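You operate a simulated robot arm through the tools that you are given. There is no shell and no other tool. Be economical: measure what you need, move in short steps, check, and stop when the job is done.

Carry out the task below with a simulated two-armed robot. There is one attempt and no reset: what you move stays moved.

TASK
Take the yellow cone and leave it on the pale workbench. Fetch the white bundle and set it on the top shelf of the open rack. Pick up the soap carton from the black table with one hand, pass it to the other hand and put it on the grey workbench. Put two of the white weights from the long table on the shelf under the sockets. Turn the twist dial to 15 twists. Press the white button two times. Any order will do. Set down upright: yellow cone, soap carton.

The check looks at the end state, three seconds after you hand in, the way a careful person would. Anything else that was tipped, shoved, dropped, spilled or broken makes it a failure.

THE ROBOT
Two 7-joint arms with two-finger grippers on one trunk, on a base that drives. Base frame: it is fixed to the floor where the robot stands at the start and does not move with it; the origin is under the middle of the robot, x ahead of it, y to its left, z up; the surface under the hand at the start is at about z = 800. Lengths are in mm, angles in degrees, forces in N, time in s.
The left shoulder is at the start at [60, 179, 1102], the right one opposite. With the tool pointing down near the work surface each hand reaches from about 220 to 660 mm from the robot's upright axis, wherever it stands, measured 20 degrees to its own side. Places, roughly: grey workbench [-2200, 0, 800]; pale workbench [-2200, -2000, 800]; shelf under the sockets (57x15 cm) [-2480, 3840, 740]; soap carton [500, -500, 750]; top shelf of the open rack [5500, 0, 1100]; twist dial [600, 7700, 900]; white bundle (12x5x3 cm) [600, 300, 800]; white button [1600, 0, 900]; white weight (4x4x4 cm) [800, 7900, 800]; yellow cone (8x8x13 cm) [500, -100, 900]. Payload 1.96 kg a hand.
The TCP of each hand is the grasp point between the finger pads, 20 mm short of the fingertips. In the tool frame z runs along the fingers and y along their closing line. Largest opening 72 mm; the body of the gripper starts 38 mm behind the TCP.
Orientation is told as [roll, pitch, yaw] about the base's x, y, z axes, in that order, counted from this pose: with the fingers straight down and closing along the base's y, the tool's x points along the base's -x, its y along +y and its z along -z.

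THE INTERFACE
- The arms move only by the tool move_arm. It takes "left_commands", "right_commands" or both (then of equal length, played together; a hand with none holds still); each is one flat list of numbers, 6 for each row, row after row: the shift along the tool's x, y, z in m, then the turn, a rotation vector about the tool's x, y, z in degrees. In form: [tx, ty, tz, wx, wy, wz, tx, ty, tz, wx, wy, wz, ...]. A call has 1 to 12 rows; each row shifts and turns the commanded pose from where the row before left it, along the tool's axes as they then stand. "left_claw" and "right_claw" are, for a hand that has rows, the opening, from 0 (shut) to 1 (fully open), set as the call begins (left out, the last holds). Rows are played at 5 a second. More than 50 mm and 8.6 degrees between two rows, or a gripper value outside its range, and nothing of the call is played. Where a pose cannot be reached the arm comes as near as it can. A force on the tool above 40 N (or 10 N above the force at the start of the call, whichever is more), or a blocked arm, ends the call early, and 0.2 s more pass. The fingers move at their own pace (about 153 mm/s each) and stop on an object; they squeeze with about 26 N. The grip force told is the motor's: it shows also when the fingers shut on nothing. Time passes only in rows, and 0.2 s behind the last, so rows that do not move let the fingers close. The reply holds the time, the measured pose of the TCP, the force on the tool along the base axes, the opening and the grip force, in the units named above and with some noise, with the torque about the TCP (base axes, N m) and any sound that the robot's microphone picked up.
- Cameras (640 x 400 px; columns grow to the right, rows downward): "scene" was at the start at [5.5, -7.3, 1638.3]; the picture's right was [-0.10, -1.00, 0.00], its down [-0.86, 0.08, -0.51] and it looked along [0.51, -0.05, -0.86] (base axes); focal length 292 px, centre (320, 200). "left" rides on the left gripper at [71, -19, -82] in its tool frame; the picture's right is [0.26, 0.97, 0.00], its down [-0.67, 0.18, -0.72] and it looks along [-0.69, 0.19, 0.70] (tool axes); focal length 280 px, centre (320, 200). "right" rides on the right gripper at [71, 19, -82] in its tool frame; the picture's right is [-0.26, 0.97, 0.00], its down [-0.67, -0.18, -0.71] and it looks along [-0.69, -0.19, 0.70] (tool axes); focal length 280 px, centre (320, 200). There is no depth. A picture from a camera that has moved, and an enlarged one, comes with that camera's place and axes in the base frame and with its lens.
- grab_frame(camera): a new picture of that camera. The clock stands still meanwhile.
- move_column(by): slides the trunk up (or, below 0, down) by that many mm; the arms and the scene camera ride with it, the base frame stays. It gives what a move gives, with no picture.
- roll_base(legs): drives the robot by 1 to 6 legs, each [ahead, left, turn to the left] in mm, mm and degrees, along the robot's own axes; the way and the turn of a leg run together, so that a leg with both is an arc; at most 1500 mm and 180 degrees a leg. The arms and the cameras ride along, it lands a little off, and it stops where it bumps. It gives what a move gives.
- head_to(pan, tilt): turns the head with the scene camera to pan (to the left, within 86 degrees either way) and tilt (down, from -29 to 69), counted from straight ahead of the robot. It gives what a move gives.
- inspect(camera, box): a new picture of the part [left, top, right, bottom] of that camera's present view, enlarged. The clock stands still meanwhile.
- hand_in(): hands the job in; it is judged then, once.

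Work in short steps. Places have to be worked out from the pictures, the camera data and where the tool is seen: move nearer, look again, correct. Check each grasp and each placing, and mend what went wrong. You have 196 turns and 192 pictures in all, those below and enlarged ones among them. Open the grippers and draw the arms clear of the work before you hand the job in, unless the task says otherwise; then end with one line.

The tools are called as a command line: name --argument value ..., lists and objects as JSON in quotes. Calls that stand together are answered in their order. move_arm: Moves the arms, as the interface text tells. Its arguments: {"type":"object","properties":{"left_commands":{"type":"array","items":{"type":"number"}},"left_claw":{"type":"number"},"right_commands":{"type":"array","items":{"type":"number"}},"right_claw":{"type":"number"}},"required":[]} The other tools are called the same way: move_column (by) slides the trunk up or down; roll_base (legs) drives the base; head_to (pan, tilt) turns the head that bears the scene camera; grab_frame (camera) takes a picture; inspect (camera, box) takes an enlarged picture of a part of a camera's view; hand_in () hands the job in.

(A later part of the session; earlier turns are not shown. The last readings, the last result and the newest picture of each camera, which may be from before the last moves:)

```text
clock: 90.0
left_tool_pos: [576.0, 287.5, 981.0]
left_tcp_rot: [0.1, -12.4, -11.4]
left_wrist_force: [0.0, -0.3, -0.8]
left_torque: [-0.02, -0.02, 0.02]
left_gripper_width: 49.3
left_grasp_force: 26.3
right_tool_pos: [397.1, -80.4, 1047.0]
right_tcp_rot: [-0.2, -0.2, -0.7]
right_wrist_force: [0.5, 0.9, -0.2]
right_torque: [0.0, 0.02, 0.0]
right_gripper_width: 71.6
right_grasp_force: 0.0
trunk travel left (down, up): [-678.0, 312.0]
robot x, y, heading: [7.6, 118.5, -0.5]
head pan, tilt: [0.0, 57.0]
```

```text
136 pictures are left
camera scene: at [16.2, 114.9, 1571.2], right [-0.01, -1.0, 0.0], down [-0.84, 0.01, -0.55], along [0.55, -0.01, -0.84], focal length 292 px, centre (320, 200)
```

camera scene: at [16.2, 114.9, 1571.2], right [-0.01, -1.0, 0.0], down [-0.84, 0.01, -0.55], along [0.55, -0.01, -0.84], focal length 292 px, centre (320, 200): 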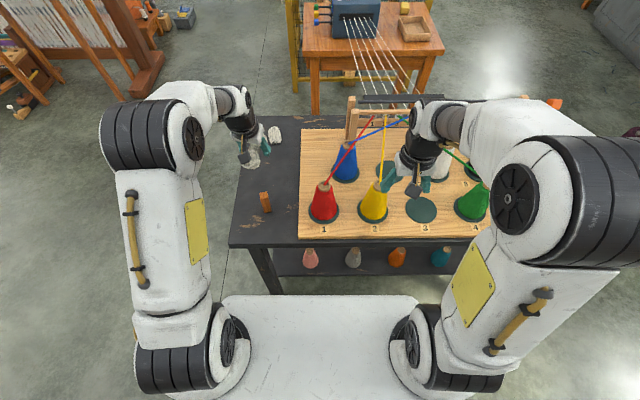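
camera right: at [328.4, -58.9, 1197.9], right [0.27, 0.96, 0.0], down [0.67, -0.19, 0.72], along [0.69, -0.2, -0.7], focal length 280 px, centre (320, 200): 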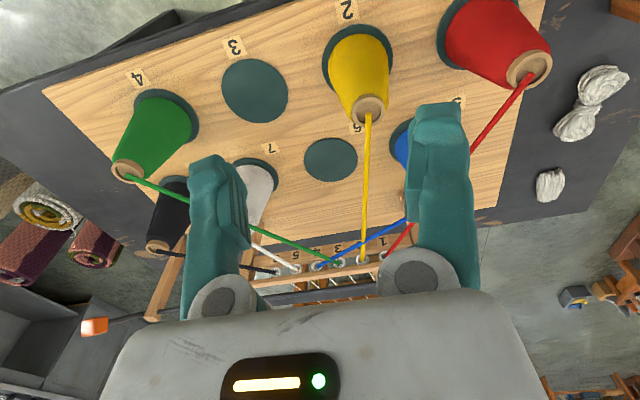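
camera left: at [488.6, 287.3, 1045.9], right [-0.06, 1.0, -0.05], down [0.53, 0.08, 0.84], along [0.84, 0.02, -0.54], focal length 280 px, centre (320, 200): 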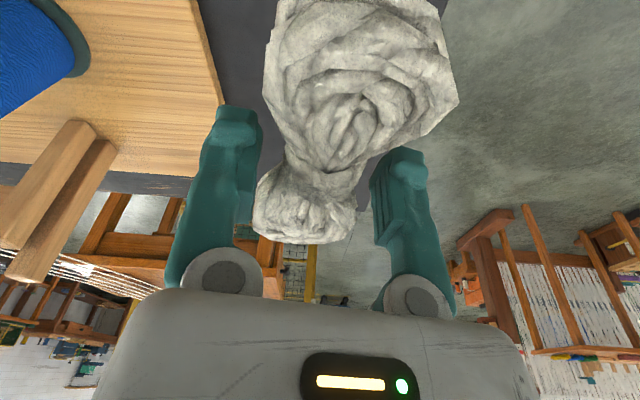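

Bundle secured in the left hand. Now the right hand goes above the yellow cone at (461, -51).

move_arm --right_commands '[-0.03, 0.015, 0, 0, 0, 0, -0.033, 0.0145, 0, 0, 0, 0, 0, 0, 0.02, 0, 0, 0]' --right_claw 1

grab_frame --camera "right"

inspect --camera "scene" --box '[320, 110, 448, 240]'

```text
clock: 90.8
left_tool_pos: [578.1, 288.1, 979.9]
left_tcp_rot: [0.1, -12.2, -11.3]
left_wrist_force: [0.6, -0.5, -0.2]
left_torque: [0.03, 0.01, 0.01]
left_gripper_width: 49.1
left_grasp_force: 25.5
right_tool_pos: [451.2, -55.6, 1024.9]
right_tcp_rot: [-0.1, 0.0, -0.7]
right_wrist_force: [-0.9, -0.2, -0.3]
right_torque: [-0.03, -0.01, 0.0]
right_gripper_width: 71.9
right_grasp_force: 0.2
right hand out of reach, approached as far as the arm can: row 2
trunk travel left (down, up): [-678.0, 312.0]
robot x, y, heading: [6.4, 113.9, -0.5]
head pan, tilt: [0.0, 57.0]
```

```text
135 pictures are left
camera right: at [380.0, -34.6, 1106.3], right [0.27, 0.96, 0.0], down [0.67, -0.19, 0.72], along [0.69, -0.2, -0.7], focal length 280 px, centre (320, 200)
```

right: 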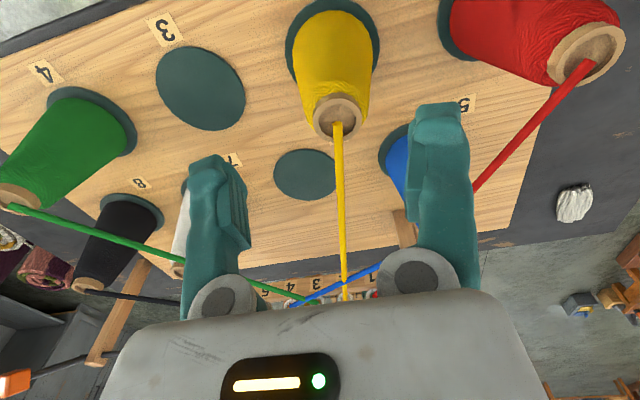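

```text
3.08 times, centred on (384, 175) of scene
camera zoom: at [18.1, 114.6, 1571.2], right [-0.01, -1.0, 0.0], down [-0.84, 0.01, -0.54], along [0.54, -0.01, -0.84], focal length 898 px, centre (123, 277)
```

zoom: 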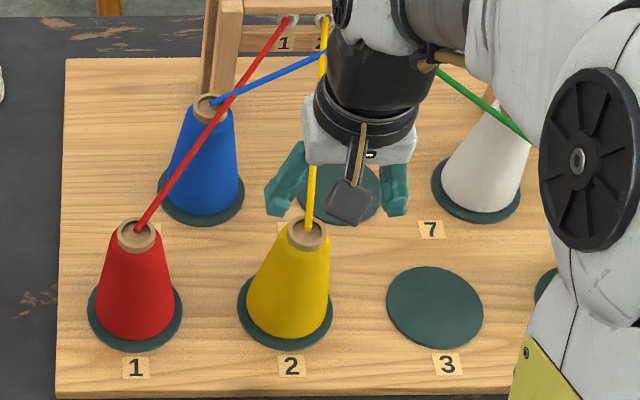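

Tip at about (463, -50, 954). I shift 12 mm forward, 5 mm left and go down to z≈970 for a check.

move_arm --right_commands '[0, 0, 0.03, 0, 0, 0, -0.012, 0.0055, 0.025, 0, 0, 0, 0, 0, 0, 0, 0, 0]'

grab_frame --camera "right"

inspect --camera "scene" --box '[320, 110, 448, 240]'

```text
clock: 91.6
left_tool_pos: [577.6, 289.0, 981.0]
left_tcp_rot: [0.0, -12.1, -11.5]
left_wrist_force: [-0.5, 0.0, -0.6]
left_torque: [-0.01, 0.01, 0.01]
left_gripper_width: 49.2
left_grasp_force: 26.7
right_tool_pos: [462.3, -48.3, 970.1]
right_tcp_rot: [-0.2, 0.1, -0.7]
right_wrist_force: [-0.6, -0.3, -0.1]
right_torque: [0.04, 0.0, 0.01]
right_gripper_width: 72.1
right_grasp_force: 0.0
trunk travel left (down, up): [-678.0, 312.0]
robot x, y, heading: [14.0, 116.4, -0.5]
head pan, tilt: [0.0, 57.0]
```

```text
133 pictures are left
camera right: at [391.1, -28.6, 1051.9], right [0.27, 0.96, 0.0], down [0.67, -0.19, 0.72], along [0.69, -0.2, -0.7], focal length 280 px, centre (320, 200)
```

right: 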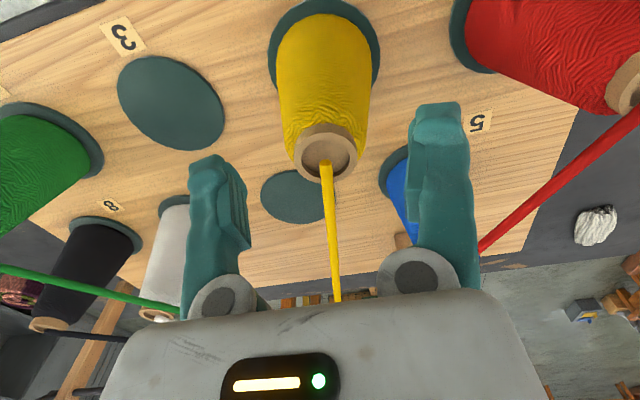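

```text
3.08 times, centred on (384, 175) of scene
camera zoom: at [16.8, 114.9, 1571.2], right [-0.01, -1.0, 0.0], down [-0.84, 0.01, -0.55], along [0.55, -0.01, -0.84], focal length 898 px, centre (123, 277)
```

zoom: 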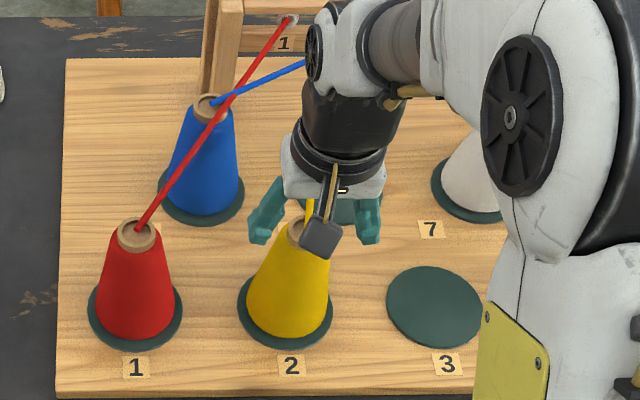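

Well centred. Down 43 mm to z≈927, then close.

move_arm --right_commands '[0, 0, 0.022, 0, 0, 0, 0, 0, 0.021, 0, 0, 0]'

move_arm --right_commands '[0, 0, 0, 0, 0, 0, 0, 0, 0, 0, 0, 0, 0, 0, 0, 0, 0, 0]' --right_claw 0

grab_frame --camera "right"

inspect --camera "scene" --box '[320, 110, 448, 240]'

```text
clock: 92.2
left_tool_pos: [577.9, 288.4, 979.5]
left_tcp_rot: [0.0, -12.2, -11.4]
left_wrist_force: [0.5, -0.2, -0.7]
left_torque: [-0.01, 0.0, -0.01]
left_gripper_width: 49.2
left_grasp_force: 26.3
right_tool_pos: [463.9, -51.5, 927.7]
right_tcp_rot: [-0.1, 0.1, -0.7]
right_wrist_force: [-0.5, -1.1, 0.1]
right_torque: [0.0, 0.05, 0.0]
right_gripper_width: 71.7
right_grasp_force: 0.0
trunk travel left (down, up): [-678.0, 312.0]
robot x, y, heading: [8.7, 118.8, -0.7]
head pan, tilt: [0.0, 57.0]
```

```text
clock: 93.0
left_tool_pos: [578.0, 288.1, 979.8]
left_tcp_rot: [0.1, -12.1, -11.3]
left_wrist_force: [0.4, -1.0, -0.8]
left_torque: [-0.04, 0.0, -0.02]
left_gripper_width: 49.3
left_grasp_force: 25.8
right_tool_pos: [463.7, -50.2, 928.5]
right_tcp_rot: [-0.2, -0.1, -0.7]
right_wrist_force: [0.0, -0.8, 0.4]
right_torque: [0.04, -0.11, 0.05]
right_gripper_width: 40.7
right_grasp_force: 26.4
trunk travel left (down, up): [-678.0, 312.0]
robot x, y, heading: [10.6, 117.2, -0.6]
head pan, tilt: [0.0, 57.0]
```

```text
131 pictures are left
camera right: at [392.6, -29.5, 1009.0], right [0.27, 0.96, 0.0], down [0.67, -0.19, 0.72], along [0.69, -0.2, -0.7], focal length 280 px, centre (320, 200)
```

right: 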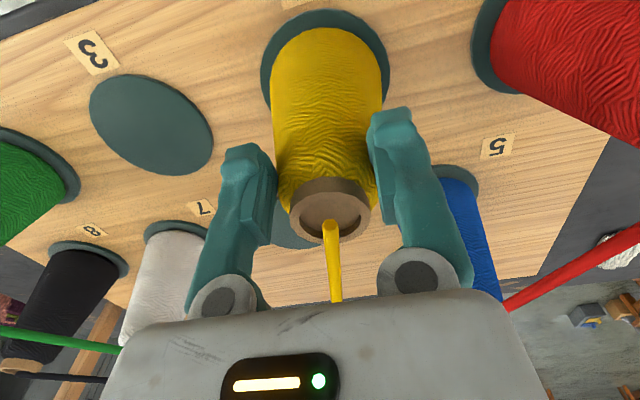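

```text
3.08 times, centred on (384, 175) of scene
camera zoom: at [17.7, 114.9, 1571.2], right [-0.01, -1.0, 0.0], down [-0.84, 0.01, -0.54], along [0.54, -0.01, -0.84], focal length 898 px, centre (123, 277)
```

zoom: 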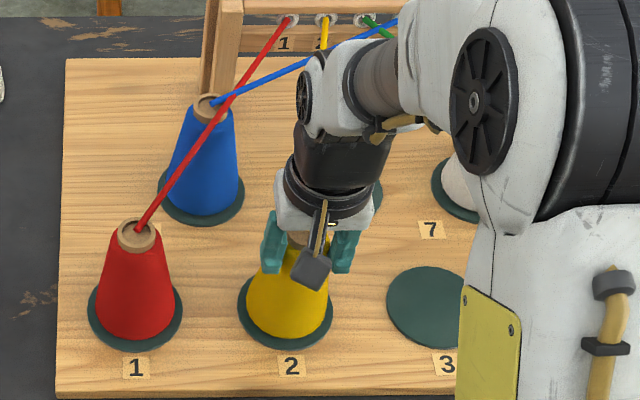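

Gripped at 40.7 mm. I lift only 25 mm to see how the thread and the neighbours behave.

move_arm --right_commands '[0, 0, -0.01, 0, 0, 0, 0, 0, -0.015, 0, 0, 0, 0, 0, 0, 0, 0, 0]'

grab_frame --camera "scene"

grab_frame --camera "right"

```text
clock: 93.8
left_tool_pos: [577.7, 288.1, 980.5]
left_tcp_rot: [0.1, -12.2, -11.3]
left_wrist_force: [0.1, -0.7, 0.1]
left_torque: [0.03, 0.02, -0.01]
left_gripper_width: 49.2
left_grasp_force: 25.9
right_tool_pos: [464.0, -51.1, 951.7]
right_tcp_rot: [-0.2, -0.1, -0.7]
right_wrist_force: [-0.3, 0.3, -2.1]
right_torque: [0.01, 0.04, 0.02]
right_gripper_width: 39.6
right_grasp_force: 25.8
trunk travel left (down, up): [-678.0, 312.0]
robot x, y, heading: [8.2, 119.1, -0.9]
head pan, tilt: [0.0, 57.0]
```

```text
129 pictures are left
camera scene: at [18.5, 114.8, 1571.2], right [-0.01, -1.0, 0.0], down [-0.84, 0.01, -0.54], along [0.54, -0.01, -0.84], focal length 292 px, centre (320, 200)
```

scene: 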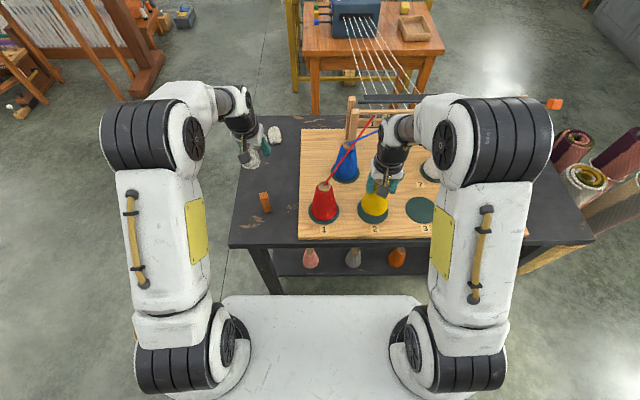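

```text
128 pictures are left
camera right: at [393.2, -29.5, 1033.4], right [0.27, 0.96, 0.0], down [0.67, -0.19, 0.72], along [0.69, -0.2, -0.7], focal length 280 px, centre (320, 200)
```

right: 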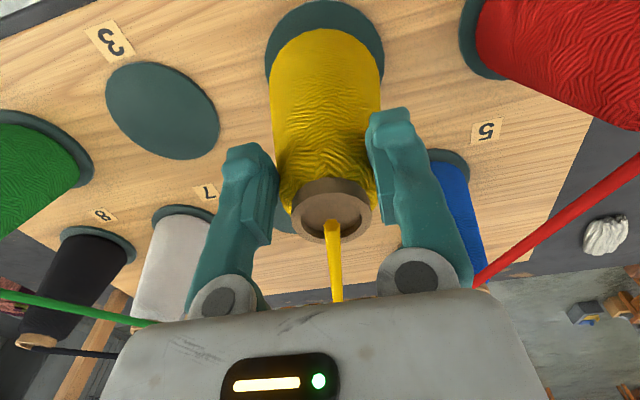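

The cone is up (2 N) and nothing else moved. I back the base 250 mm straight and check the threads.

roll_base --legs '[[-250, 0, 0]]'

grab_frame --camera "scene"

```text
clock: 95.6
left_tool_pos: [327.4, 290.3, 979.7]
left_tcp_rot: [0.1, -12.1, -11.5]
left_wrist_force: [0.0, -0.8, 0.5]
left_torque: [-0.02, -0.03, 0.01]
left_gripper_width: 49.4
left_grasp_force: 25.6
right_tool_pos: [211.9, -48.6, 952.2]
right_tcp_rot: [-0.2, 0.0, -0.9]
right_wrist_force: [0.3, -0.1, -1.7]
right_torque: [-0.01, 0.06, -0.02]
right_gripper_width: 39.1
right_grasp_force: 26.3
trunk travel left (down, up): [-678.0, 312.0]
robot x, y, heading: [-238.4, 121.4, -0.8]
head pan, tilt: [0.0, 57.0]
```

```text
127 pictures are left
camera scene: at [-232.3, 118.3, 1571.2], right [-0.01, -1.0, 0.0], down [-0.84, 0.01, -0.54], along [0.54, -0.01, -0.84], focal length 292 px, centre (320, 200)
```

scene: 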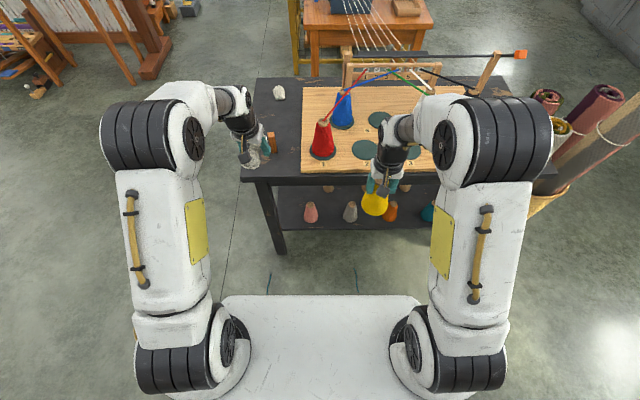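

All other cones stand. I check the thread and how the cone sits in the fingers.

inspect --camera "scene" --box '[300, 40, 500, 230]'

grab_frame --camera "right"

```text
2.11 times, centred on (400, 135) of scene
camera zoom: at [-232.3, 118.3, 1571.2], right [-0.01, -1.0, 0.0], down [-0.84, 0.01, -0.54], along [0.54, -0.01, -0.84], focal length 614 px, centre (152, 337)
```

zoom: 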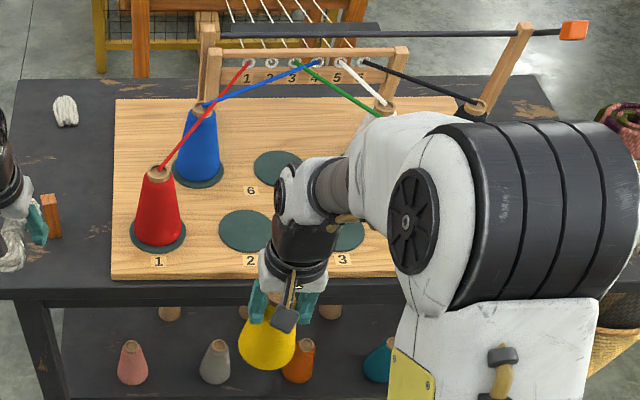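

```text
125 pictures are left
camera right: at [142.4, -26.8, 1033.5], right [0.28, 0.96, 0.0], down [0.67, -0.19, 0.72], along [0.69, -0.2, -0.7], focal length 280 px, centre (320, 200)
```

right: 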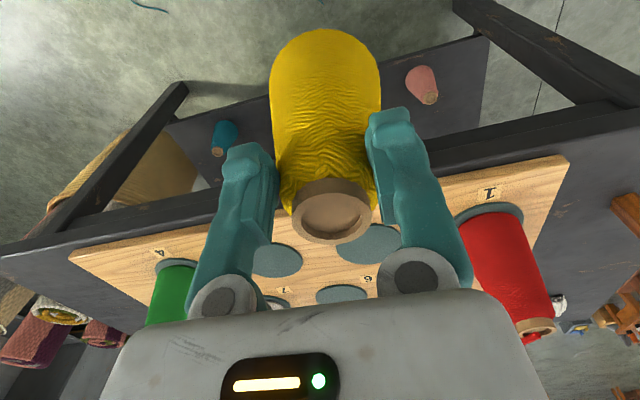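

The thread has come free and the cone is held firmly. I raise the trunk 70 mm, back off, turn around and go sideways toward the pale bench.

move_column --by 70

roll_base --legs '[[-250, 0, 0], [0, 0, 180], [0, 1050, 0], [0, 900, 0]]'

head_to --pan 0 --tilt 30

grab_frame --camera "scene"

```text
clock: 96.7
left_tool_pos: [327.7, 290.3, 1049.9]
left_tcp_rot: [0.1, -12.3, -11.5]
left_wrist_force: [0.7, 0.0, -0.3]
left_torque: [-0.02, 0.01, -0.03]
left_gripper_width: 49.2
left_grasp_force: 26.0
right_tool_pos: [214.5, -47.6, 1022.7]
right_tcp_rot: [-0.2, 0.1, -0.8]
right_wrist_force: [1.2, -0.1, -1.6]
right_torque: [-0.03, 0.04, -0.04]
right_gripper_width: 38.8
right_grasp_force: 25.9
trunk travel left (down, up): [-748.0, 242.0]
robot x, y, heading: [-237.9, 120.5, -0.7]
head pan, tilt: [0.0, 57.0]
```

```text
clock: 115.2
left_tool_pos: [-1087.3, -1993.1, 1050.2]
left_tcp_rot: [-0.1, -12.3, 168.7]
left_wrist_force: [-0.3, 0.3, -1.0]
left_torque: [0.03, 0.02, 0.01]
left_gripper_width: 49.1
left_grasp_force: 25.5
right_tool_pos: [-975.6, -1653.8, 1021.3]
right_tcp_rot: [-0.2, 0.0, 179.4]
right_wrist_force: [0.2, -0.4, 0.3]
right_torque: [0.03, 0.01, 0.0]
right_gripper_width: 0.0
right_grasp_force: 26.6
trunk travel left (down, up): [-748.0, 242.0]
robot x, y, heading: [-521.9, -1818.2, 179.5]
head pan, tilt: [0.0, 57.0]
```

```text
clock: 116.1
left_tool_pos: [-1088.4, -1992.2, 1051.4]
left_tcp_rot: [0.2, -12.2, 168.7]
left_wrist_force: [-0.8, -0.1, -0.7]
left_torque: [0.0, 0.03, 0.0]
left_gripper_width: 49.2
left_grasp_force: 25.9
right_tool_pos: [-975.4, -1652.3, 1022.1]
right_tcp_rot: [-0.2, 0.0, 179.4]
right_wrist_force: [0.5, 0.4, 0.2]
right_torque: [0.0, -0.02, 0.01]
right_gripper_width: 0.0
right_grasp_force: 26.2
trunk travel left (down, up): [-748.0, 242.0]
robot x, y, heading: [-517.8, -1819.9, 179.3]
head pan, tilt: [0.0, 30.0]
```

```text
124 pictures are left
camera scene: at [-552.2, -1819.0, 1679.6], right [0.01, 1.0, 0.0], down [0.5, -0.01, -0.87], along [-0.87, 0.01, -0.5], focal length 292 px, centre (320, 200)
```

scene: 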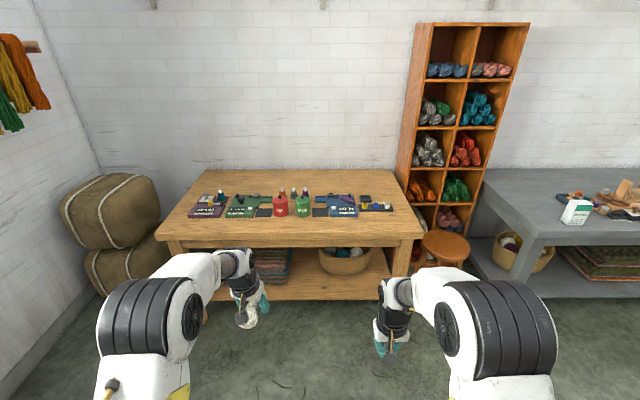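

The right gripper has shut on nothing: the cone slipped out on the way. I look for it on the floor along the path.

head_to --pan -80 --tilt 35

grab_frame --camera "scene"

head_to --pan -40 --tilt 60

grab_frame --camera "scene"

```text
clock: 117.6
left_tool_pos: [-1088.1, -1992.8, 1050.8]
left_tcp_rot: [0.2, -12.2, 168.6]
left_wrist_force: [-0.3, -0.8, -0.5]
left_torque: [0.04, -0.01, 0.01]
left_gripper_width: 48.8
left_grasp_force: 25.9
right_tool_pos: [-973.9, -1652.7, 1021.7]
right_tcp_rot: [-0.2, 0.1, 179.4]
right_wrist_force: [0.5, -0.8, 0.3]
right_torque: [0.0, 0.01, 0.01]
right_gripper_width: 0.0
right_grasp_force: 25.3
trunk travel left (down, up): [-748.0, 242.0]
robot x, y, heading: [-519.5, -1817.3, 179.3]
head pan, tilt: [-80.0, 35.0]
```

```text
123 pictures are left
camera scene: at [-476.3, -1733.2, 1671.9], right [0.99, 0.16, 0.0], down [0.09, -0.57, -0.82], along [-0.13, 0.81, -0.57], focal length 292 px, centre (320, 200)
```

scene: 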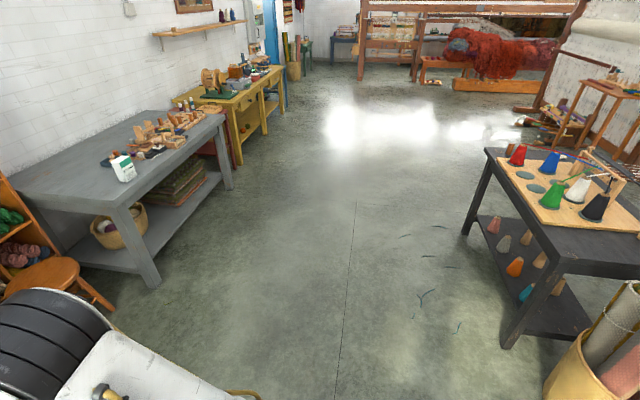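

```text
clock: 118.7
left_tool_pos: [-1087.2, -1992.2, 1051.6]
left_tcp_rot: [0.1, -12.2, 168.6]
left_wrist_force: [0.0, -0.1, -0.3]
left_torque: [0.0, -0.01, 0.0]
left_gripper_width: 49.2
left_grasp_force: 25.9
right_tool_pos: [-973.0, -1653.7, 1022.9]
right_tcp_rot: [-0.2, 0.0, 179.3]
right_wrist_force: [-0.3, -0.7, 0.2]
right_torque: [-0.01, 0.01, 0.02]
right_gripper_width: 0.0
right_grasp_force: 26.5
trunk travel left (down, up): [-748.0, 242.0]
robot x, y, heading: [-519.9, -1819.3, 179.6]
head pan, tilt: [-40.0, 60.0]
```

```text
122 pictures are left
camera scene: at [-512.4, -1776.6, 1637.7], right [0.65, 0.76, 0.0], down [0.66, -0.56, -0.5], along [-0.38, 0.33, -0.87], focal length 292 px, centre (320, 200)
```

scene: 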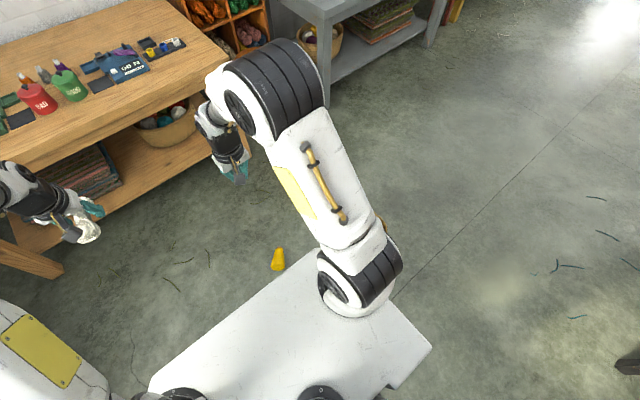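

The cone lies on the floor just ahead at about (-1067, -1601), within reach once the trunk is lowered. I enlarge it.

inspect --camera "scene" --box '[246, 230, 310, 290]'

```text
6.67 times, centred on (278, 260) of scene
camera zoom: at [-512.4, -1776.6, 1637.7], right [0.65, 0.76, 0.0], down [0.66, -0.56, -0.5], along [-0.38, 0.33, -0.87], focal length 1945 px, centre (600, -200)
```

zoom: 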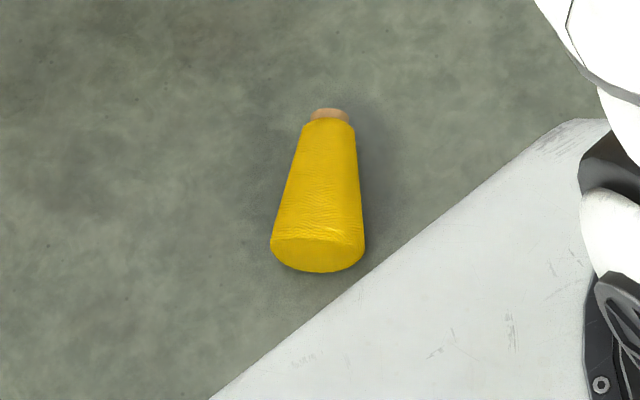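

The cone lies with its base toward me, tip forward-right. To set it upright I need the hand's camera on top, so I test whether the right wrist can turn 140° the long way.

move_arm --right_commands '[0, 0, 0, 0, 0, -8.5, 0, 0, 0, 0, 0, -8.5, 0, 0, 0, 0, 0, -8.5, 0, 0, 0, 0, 0, -8.5, 0, 0, 0, 0, 0, -8.5, 0, 0, 0, 0, 0, -8.5, 0, 0, 0, 0, 0, -8.5, 0, 0, 0, 0, 0, -8.5, 0, 0, 0, 0, 0, -8.5, 0, 0, 0, 0, 0, -8.5, 0, 0, 0, 0, 0, -8.5, 0, 0, 0, 0, 0, -8.5]' --right_claw 1

move_arm --right_commands '[0, 0, 0, 0, 0, -8, 0, 0, 0, 0, 0, -8, 0, 0, 0, 0, 0, -8, 0, 0, 0, 0, 0, -8, 0, 0, 0, 0, 0, -6]'

```text
clock: 121.3
left_tool_pos: [-1087.7, -1993.1, 1049.6]
left_tcp_rot: [0.2, -12.1, 168.7]
left_wrist_force: [0.5, 0.2, -0.3]
left_torque: [0.01, -0.04, -0.02]
left_gripper_width: 48.9
left_grasp_force: 26.0
right_tool_pos: [-975.1, -1653.0, 1021.1]
right_tcp_rot: [-0.1, 0.3, -78.4]
right_wrist_force: [-0.3, 0.3, 0.8]
right_torque: [-0.01, 0.01, 0.03]
right_gripper_width: 72.2
right_grasp_force: 0.1
trunk travel left (down, up): [-748.0, 242.0]
robot x, y, heading: [-517.0, -1820.4, 179.5]
head pan, tilt: [-40.0, 60.0]
```

```text
clock: 122.5
left_tool_pos: [-1088.3, -1991.8, 1050.1]
left_tcp_rot: [0.1, -12.1, 168.7]
left_wrist_force: [0.0, 0.7, -0.3]
left_torque: [0.0, 0.02, -0.02]
left_gripper_width: 49.0
left_grasp_force: 26.1
right_tool_pos: [-974.1, -1652.7, 1023.0]
right_tcp_rot: [0.0, 0.0, -40.3]
right_wrist_force: [0.4, -0.5, -0.4]
right_torque: [-0.01, -0.01, 0.01]
right_gripper_width: 71.9
right_grasp_force: 0.1
trunk travel left (down, up): [-748.0, 242.0]
robot x, y, heading: [-520.6, -1820.4, 179.1]
head pan, tilt: [-40.0, 60.0]
```

The wrist reaches -40°, in line with the cone and with the camera toward its tip. I move above it and lower the trunk 500 mm, then look.

move_arm --right_commands '[0.042, -0.007, 0, 0, 0, 0, 0.042, -0.007, 0, 0, 0, 0, 0.042, -0.0076, 0, 0, 0, 0]'

move_column --by -500

grab_frame --camera "right"

grab_frame --camera "scene"

```text
clock: 123.3
left_tool_pos: [-1088.4, -1995.3, 1050.3]
left_tcp_rot: [0.0, -12.2, 168.8]
left_wrist_force: [-0.4, -0.5, -1.1]
left_torque: [0.02, 0.01, -0.02]
left_gripper_width: 49.0
left_grasp_force: 26.0
right_tool_pos: [-1075.6, -1595.7, 1022.7]
right_tcp_rot: [0.1, 0.3, -40.4]
right_wrist_force: [-0.4, 0.4, 0.1]
right_torque: [-0.07, 0.03, 0.0]
right_gripper_width: 72.1
right_grasp_force: 0.1
right hand out of reach, approached as far as the arm can: row 3
trunk travel left (down, up): [-748.0, 242.0]
robot x, y, heading: [-519.2, -1817.4, 179.2]
head pan, tilt: [-40.0, 60.0]
```

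```text
refused: -500 is not a number from -400 to 400
```

```text
120 pictures are left
camera right: at [-1116.8, -1533.6, 1105.1], right [0.82, 0.57, 0.0], down [0.4, -0.58, 0.71], along [0.4, -0.59, -0.7], focal length 280 px, centre (320, 200)
```

right: 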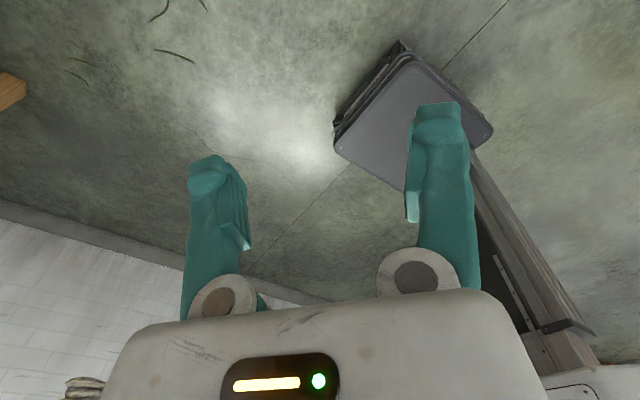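

```text
119 pictures are left
camera scene: at [-513.5, -1780.3, 1637.7], right [0.65, 0.76, 0.0], down [0.66, -0.56, -0.5], along [-0.38, 0.33, -0.87], focal length 292 px, centre (320, 200)
```

scene: 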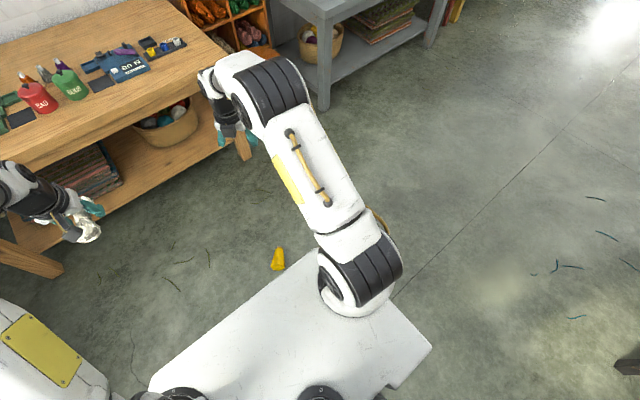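

Column steps are limited to 400. I lower in two steps and look.

move_column --by -400

move_column --by -340

grab_frame --camera "right"

grab_frame --camera "scene"

```text
clock: 127.1
left_tool_pos: [-1087.5, -1992.4, 650.5]
left_tcp_rot: [0.1, -12.2, 168.8]
left_wrist_force: [0.1, 0.0, -1.2]
left_torque: [0.0, 0.02, 0.03]
left_gripper_width: 48.9
left_grasp_force: 25.9
right_tool_pos: [-1074.2, -1592.2, 622.3]
right_tcp_rot: [0.0, 0.2, -40.6]
right_wrist_force: [-0.6, -0.1, -0.5]
right_torque: [-0.01, -0.01, -0.01]
right_gripper_width: 72.0
right_grasp_force: 0.0
trunk travel left (down, up): [-348.0, 642.0]
robot x, y, heading: [-523.5, -1821.8, 179.1]
head pan, tilt: [-40.0, 60.0]
```

```text
clock: 130.4
left_tool_pos: [-1088.3, -1992.9, 310.4]
left_tcp_rot: [0.1, -12.1, 168.7]
left_wrist_force: [0.3, -0.7, -0.7]
left_torque: [-0.01, -0.01, -0.02]
left_gripper_width: 49.1
left_grasp_force: 26.1
right_tool_pos: [-1074.1, -1591.4, 282.1]
right_tcp_rot: [0.1, 0.2, -40.6]
right_wrist_force: [-0.2, 0.3, -0.2]
right_torque: [0.01, 0.02, 0.04]
right_gripper_width: 72.0
right_grasp_force: 0.1
trunk travel left (down, up): [-8.0, 982.0]
robot x, y, heading: [-519.8, -1821.9, 179.4]
head pan, tilt: [-40.0, 60.0]
```

```text
118 pictures are left
camera right: at [-1115.1, -1529.9, 364.8], right [0.83, 0.56, 0.0], down [0.4, -0.58, 0.71], along [0.4, -0.59, -0.7], focal length 280 px, centre (320, 200)
```

right: 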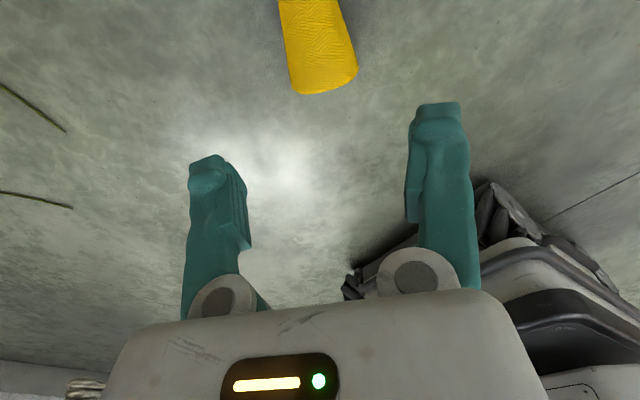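

```text
117 pictures are left
camera scene: at [-512.3, -1776.7, 897.7], right [0.65, 0.76, 0.0], down [0.66, -0.56, -0.5], along [-0.38, 0.33, -0.87], focal length 292 px, centre (320, 200)
```

scene: 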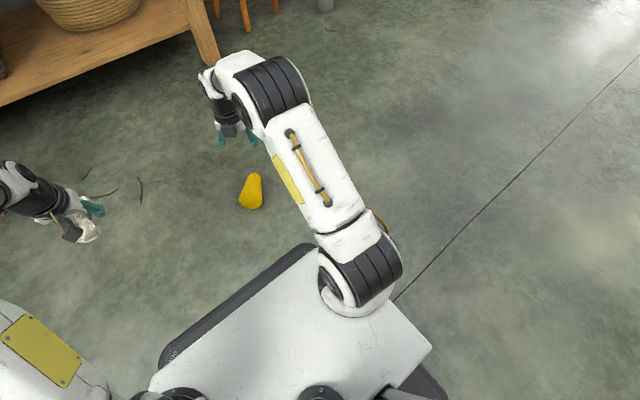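

I enlarge the cone in the scene view for its exact axis.

inspect --camera "scene" --box '[211, 160, 291, 220]'

```text
6.67 times, centred on (251, 190) of scene
camera zoom: at [-512.3, -1776.7, 897.7], right [0.65, 0.76, 0.0], down [0.66, -0.56, -0.5], along [-0.38, 0.33, -0.87], focal length 1945 px, centre (780, 267)
```

zoom: 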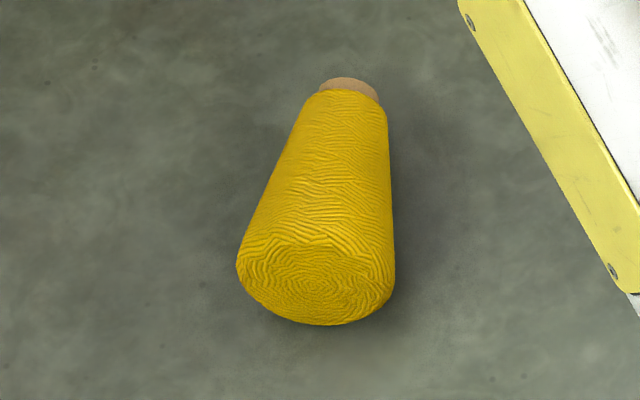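

Axis 140.5°, grip point (-1085, -1591). I correct 7 mm sideways, 10 mm along, and go down to z≈120.

move_arm --right_commands '[0.005, -0.004, 0.03, 0, 0, -1, 0.004, -0.0035, 0.03, 0, 0, 0, 0, 0, 0.05, 0, 0, 0, 0, 0, 0.05, 0, 0, 0]'

grab_frame --camera "right"

```text
clock: 131.4
left_tool_pos: [-1087.3, -1992.2, 311.4]
left_tcp_rot: [0.1, -12.2, 168.7]
left_wrist_force: [-0.3, -0.4, -0.1]
left_torque: [-0.02, 0.01, 0.01]
left_gripper_width: 49.0
left_grasp_force: 26.6
right_tool_pos: [-1086.8, -1592.5, 122.5]
right_tcp_rot: [0.0, 0.3, -39.6]
right_wrist_force: [-0.4, -0.6, 0.6]
right_torque: [-0.02, 0.02, -0.03]
right_gripper_width: 72.3
right_grasp_force: 0.0
trunk travel left (down, up): [-8.0, 982.0]
robot x, y, heading: [-520.7, -1817.6, 179.3]
head pan, tilt: [-40.0, 60.0]
```

```text
115 pictures are left
camera right: at [-1128.8, -1530.7, 204.5], right [0.82, 0.58, 0.0], down [0.41, -0.57, 0.71], along [0.41, -0.58, -0.7], focal length 280 px, centre (320, 200)
```

right: 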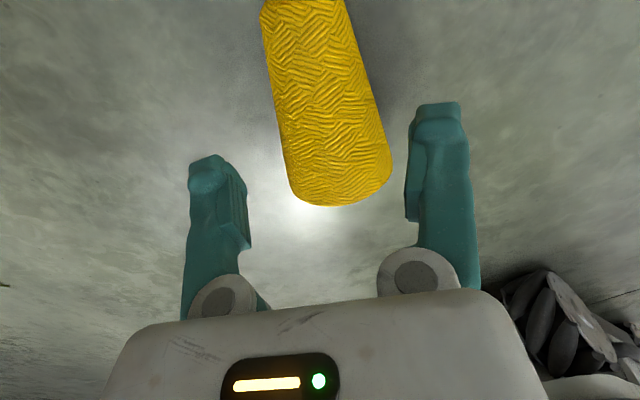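

Lined up. Down 91 mm and close.

move_arm --right_commands '[0, 0, 0.03, 0, 0, 0, 0, 0, 0.03, 0, 0, 0, 0, 0, 0.03, 0, 0, 0]'

move_arm --right_commands '[0, 0, 0, 0, 0, 0, 0, 0, 0, 0, 0, 0, 0, 0, 0, 0, 0, 0]' --right_claw 0

move_arm --right_commands '[0, 0, -0.03, 0, 0, 0, 0, 0, -0.03, 0, 0, 0, 0, 0, -0.04, 0, 0, 0, 0, 0, -0.04, 0, 0, 0]'

grab_frame --camera "right"

```text
clock: 132.2
left_tool_pos: [-1087.2, -1993.3, 309.1]
left_tcp_rot: [0.1, -12.2, 168.8]
left_wrist_force: [-0.1, 0.3, 0.8]
left_torque: [0.0, 0.01, -0.02]
left_gripper_width: 49.0
left_grasp_force: 26.1
right_tool_pos: [-1086.5, -1591.2, 32.5]
right_tcp_rot: [-0.1, 0.3, -39.6]
right_wrist_force: [-0.2, 0.3, -0.2]
right_torque: [0.0, -0.02, -0.02]
right_gripper_width: 72.0
right_grasp_force: 0.0
trunk travel left (down, up): [-8.0, 982.0]
robot x, y, heading: [-520.4, -1817.5, 179.6]
head pan, tilt: [-40.0, 60.0]
```

```text
clock: 133.0
left_tool_pos: [-1087.4, -1992.6, 309.5]
left_tcp_rot: [0.0, -12.1, 168.7]
left_wrist_force: [1.0, -0.2, -0.1]
left_torque: [0.02, -0.01, -0.02]
left_gripper_width: 49.0
left_grasp_force: 25.6
right_tool_pos: [-1085.3, -1591.5, 32.2]
right_tcp_rot: [0.1, 0.2, -39.6]
right_wrist_force: [-1.2, -0.3, 0.2]
right_torque: [0.0, 0.07, 0.03]
right_gripper_width: 59.0
right_grasp_force: 26.4
trunk travel left (down, up): [-8.0, 982.0]
robot x, y, heading: [-521.8, -1819.9, 179.3]
head pan, tilt: [-40.0, 60.0]
```

```text
clock: 134.0
left_tool_pos: [-1088.2, -1991.9, 310.2]
left_tcp_rot: [0.0, -12.2, 168.7]
left_wrist_force: [0.8, 0.7, -0.9]
left_torque: [-0.04, -0.01, 0.0]
left_gripper_width: 49.0
left_grasp_force: 25.5
right_tool_pos: [-1084.2, -1591.7, 171.9]
right_tcp_rot: [0.0, 0.2, -39.6]
right_wrist_force: [-0.2, -0.8, -2.4]
right_torque: [0.02, 0.02, 0.03]
right_gripper_width: 59.3
right_grasp_force: 26.2
trunk travel left (down, up): [-8.0, 982.0]
robot x, y, heading: [-518.4, -1820.5, 179.3]
head pan, tilt: [-40.0, 60.0]
```

```text
114 pictures are left
camera right: at [-1127.5, -1531.2, 253.5], right [0.82, 0.58, 0.0], down [0.4, -0.57, 0.71], along [0.41, -0.58, -0.7], focal length 280 px, centre (320, 200)
```

right: 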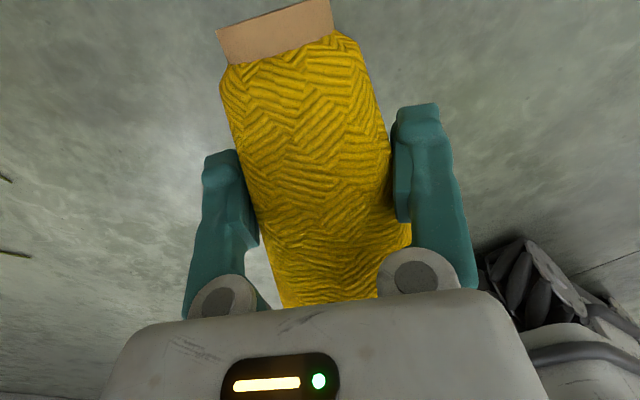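

Held at 59 mm, steady, axis level. I raise the trunk back up.

move_column --by 400

move_column --by 340

grab_frame --camera "right"

head_to --pan 0 --tilt 42

grab_frame --camera "scene"

```text
clock: 137.9
left_tool_pos: [-1087.5, -1992.9, 711.3]
left_tcp_rot: [0.2, -12.2, 168.7]
left_wrist_force: [1.0, 0.4, 0.6]
left_torque: [0.01, 0.0, 0.0]
left_gripper_width: 49.0
left_grasp_force: 26.1
right_tool_pos: [-1085.8, -1592.9, 572.4]
right_tcp_rot: [-0.1, 0.2, -39.7]
right_wrist_force: [1.0, -0.4, -1.9]
right_torque: [0.04, 0.03, 0.0]
right_gripper_width: 59.0
right_grasp_force: 25.6
trunk travel left (down, up): [-408.0, 582.0]
robot x, y, heading: [-519.9, -1819.8, 179.2]
head pan, tilt: [-40.0, 60.0]
```

```text
clock: 141.2
left_tool_pos: [-1087.0, -1992.6, 1049.8]
left_tcp_rot: [0.1, -12.2, 168.7]
left_wrist_force: [0.2, -0.2, -1.7]
left_torque: [0.04, -0.03, 0.01]
left_gripper_width: 49.0
left_grasp_force: 25.9
right_tool_pos: [-1084.9, -1591.2, 912.5]
right_tcp_rot: [0.1, 0.2, -39.6]
right_wrist_force: [0.7, -0.5, -1.3]
right_torque: [0.03, 0.01, -0.02]
right_gripper_width: 58.6
right_grasp_force: 26.1
trunk travel left (down, up): [-748.0, 242.0]
robot x, y, heading: [-516.9, -1817.1, 179.3]
head pan, tilt: [-40.0, 60.0]
```

```text
113 pictures are left
camera right: at [-1128.1, -1531.2, 993.4], right [0.82, 0.58, 0.0], down [0.41, -0.57, 0.71], along [0.41, -0.58, -0.7], focal length 280 px, centre (320, 200)
```

right: 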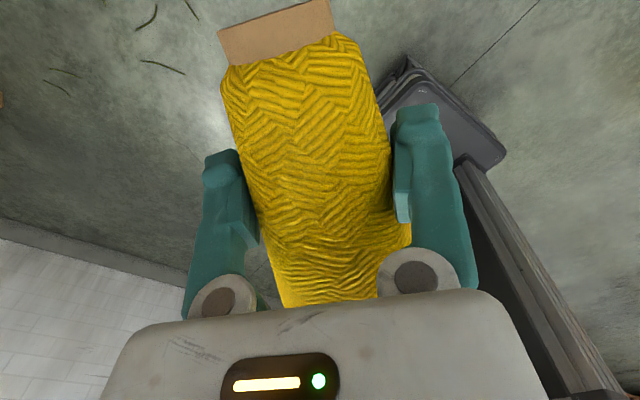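

```text
clock: 142.3
left_tool_pos: [-1087.9, -1991.5, 1050.2]
left_tcp_rot: [0.1, -12.2, 168.7]
left_wrist_force: [0.4, -0.3, -0.5]
left_torque: [0.0, -0.01, 0.0]
left_gripper_width: 49.1
left_grasp_force: 25.4
right_tool_pos: [-1086.0, -1592.1, 912.6]
right_tcp_rot: [0.1, 0.2, -39.6]
right_wrist_force: [-0.7, -0.1, -2.0]
right_torque: [0.0, 0.02, 0.02]
right_gripper_width: 58.8
right_grasp_force: 25.6
trunk travel left (down, up): [-748.0, 242.0]
robot x, y, heading: [-519.6, -1818.3, 179.4]
head pan, tilt: [0.0, 42.0]
```

```text
112 pictures are left
camera scene: at [-545.8, -1819.0, 1661.4], right [0.01, 1.0, 0.0], down [0.67, -0.01, -0.74], along [-0.74, 0.01, -0.67], focal length 292 px, centre (320, 200)
```

scene: 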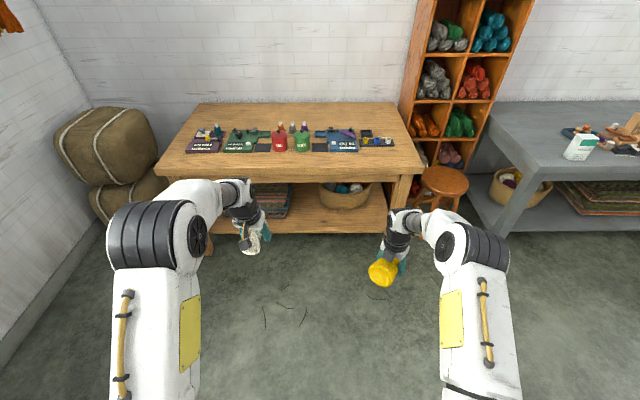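

Grip stays stable. I tilt the hand 90° here so the cone comes upright, camera on top.

move_arm --right_commands '[0, 0, 0, 0, 8.2, 0, 0, 0, 0, 0, 8.2, 0, 0, 0, 0, 0, 8.2, 0, 0, 0, 0, 0, 8.2, 0, 0, 0, 0, 0, 8.2, 0, 0, 0, 0, 0, 8.2, 0, 0, 0, 0, 0, 8.2, 0, 0, 0, 0, 0, 8.2, 0, 0, 0, 0, 0, 8.2, 0, 0, 0, 0, 0, 8.2, 0, 0, 0, 0, 0, 8, 0]'

grab_frame --camera "scene"

grab_frame --camera "right"

```text
clock: 144.4
left_tool_pos: [-1087.2, -1993.5, 1050.3]
left_tcp_rot: [0.2, -12.2, 168.9]
left_wrist_force: [0.2, -0.1, -0.1]
left_torque: [0.02, 0.02, -0.01]
left_gripper_width: 48.9
left_grasp_force: 26.2
right_tool_pos: [-1104.8, -1601.2, 949.5]
right_tcp_rot: [-37.7, 69.2, -81.4]
right_wrist_force: [0.3, -0.6, -2.0]
right_torque: [0.03, -0.01, 0.03]
right_gripper_width: 57.5
right_grasp_force: 26.0
trunk travel left (down, up): [-748.0, 242.0]
robot x, y, heading: [-521.1, -1818.2, 179.2]
head pan, tilt: [0.0, 42.0]
stopped in row 10 (right hand): the arm was blocked; the commanded pose is now the measured one
```

```text
111 pictures are left
camera scene: at [-545.9, -1819.7, 1661.4], right [0.01, 1.0, 0.0], down [0.67, -0.01, -0.74], along [-0.74, 0.01, -0.67], focal length 292 px, centre (320, 200)
```

scene: 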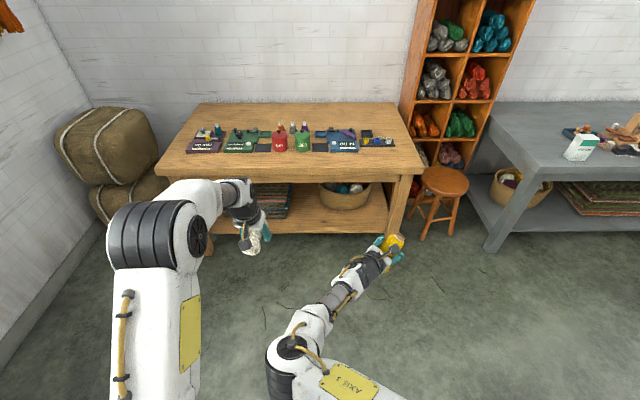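

```text
110 pictures are left
camera right: at [-1037.9, -1614.9, 1034.7], right [0.69, 0.57, -0.45], down [0.42, -0.82, -0.39], along [-0.59, 0.08, -0.8], focal length 280 px, centre (320, 200)
```

right: 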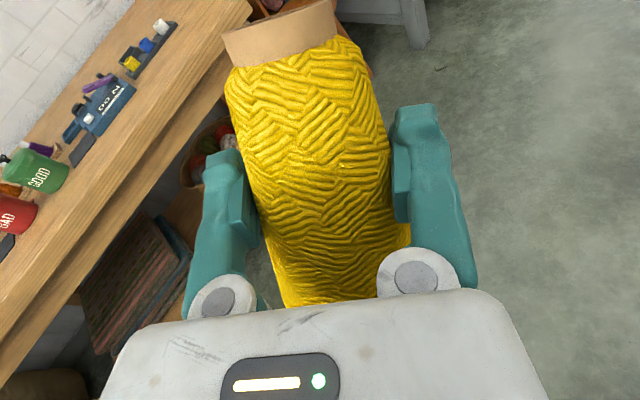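

The arm blocked near the end: the cone leans 21°. I swing the hand toward straight ahead (about the vertical), which should free the wrist, and straighten up.

move_arm --right_commands '[0, 0, 0, 7.48, -1.74, -2.25, 0, 0, 0, 7.48, -1.74, -2.25, 0, 0, 0, 7.48, -1.74, -2.25, 0, 0, 0, 7.48, -1.74, -2.25, 0, 0, 0, 0, 5.5, -4.2, 0, 0, 0, 0, 5.5, -4.2, 0, 0, 0, 0, 5.4, -4.2]'

grab_frame --camera "scene"

```text
clock: 144.9
left_tool_pos: [-1087.8, -1992.0, 1049.2]
left_tcp_rot: [0.1, -12.2, 168.7]
left_wrist_force: [-0.1, -0.3, 0.3]
left_torque: [0.01, 0.02, 0.01]
left_gripper_width: 48.9
left_grasp_force: 25.6
right_tool_pos: [-1125.8, -1616.1, 993.0]
right_tcp_rot: [-54.7, 56.9, -89.2]
right_wrist_force: [-0.6, 0.0, -2.6]
right_torque: [0.01, -0.01, -0.01]
right_gripper_width: 57.7
right_grasp_force: 25.9
trunk travel left (down, up): [-748.0, 242.0]
robot x, y, heading: [-517.9, -1817.8, 179.4]
head pan, tilt: [0.0, 42.0]
stopped in row 2 (right hand): the arm was blocked; the commanded pose is now the measured one
```

```text
109 pictures are left
camera scene: at [-545.3, -1819.5, 1661.5], right [0.01, 1.0, 0.0], down [0.67, -0.01, -0.74], along [-0.74, 0.01, -0.67], focal length 292 px, centre (320, 200)
```

scene: 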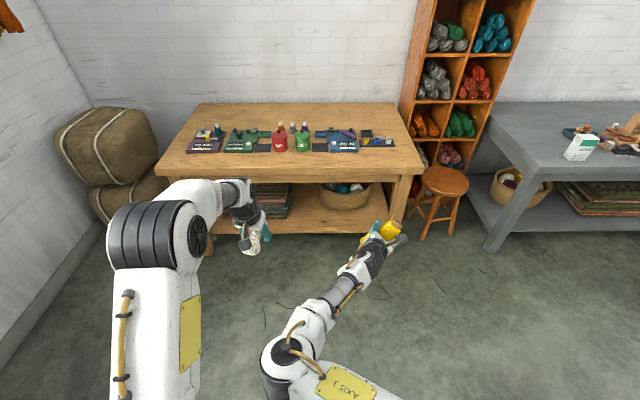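

The wrist is at its limits that way. I go back to fingers-down (cone level) and will instead come round so the hand can point inward.

move_arm --right_commands '[0, 0, 0, -3.76, -7.06, 0, 0, 0, 0, -3.76, -7.06, 0, 0, 0, 0, -3.76, -7.06, 0, 0, 0, 0, -3.76, -7.06, 0, 0, 0, 0, -3.76, -7.06, 0, 0, 0, 0, -3.76, -7.06, 0, 0, 0, 0, -3.76, -7.06, 0, 0, 0, 0, -3.76, -7.06, 0, 0, 0, 0, -3.6, -6.7, 0]'

grab_frame --camera "scene"

```text
clock: 146.9
left_tool_pos: [-1088.2, -1993.7, 1049.6]
left_tcp_rot: [0.1, -12.1, 168.7]
left_wrist_force: [-0.1, 0.3, 0.8]
left_torque: [0.02, 0.0, -0.01]
left_gripper_width: 49.0
left_grasp_force: 26.2
right_tool_pos: [-1126.2, -1614.3, 992.9]
right_tcp_rot: [-3.6, 6.6, -58.1]
right_wrist_force: [-0.2, 0.3, -1.7]
right_torque: [0.06, 0.05, 0.04]
right_gripper_width: 56.8
right_grasp_force: 25.9
right hand out of reach, approached as far as the arm can: row 9
trunk travel left (down, up): [-748.0, 242.0]
robot x, y, heading: [-517.3, -1818.9, 179.7]
head pan, tilt: [0.0, 42.0]
```

```text
108 pictures are left
camera scene: at [-545.2, -1819.4, 1661.4], right [0.01, 1.0, 0.0], down [0.67, -0.01, -0.74], along [-0.74, 0.01, -0.67], focal length 292 px, centre (320, 200)
```

scene: 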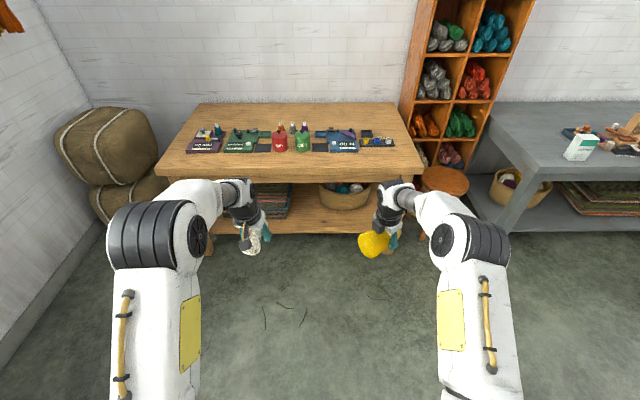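

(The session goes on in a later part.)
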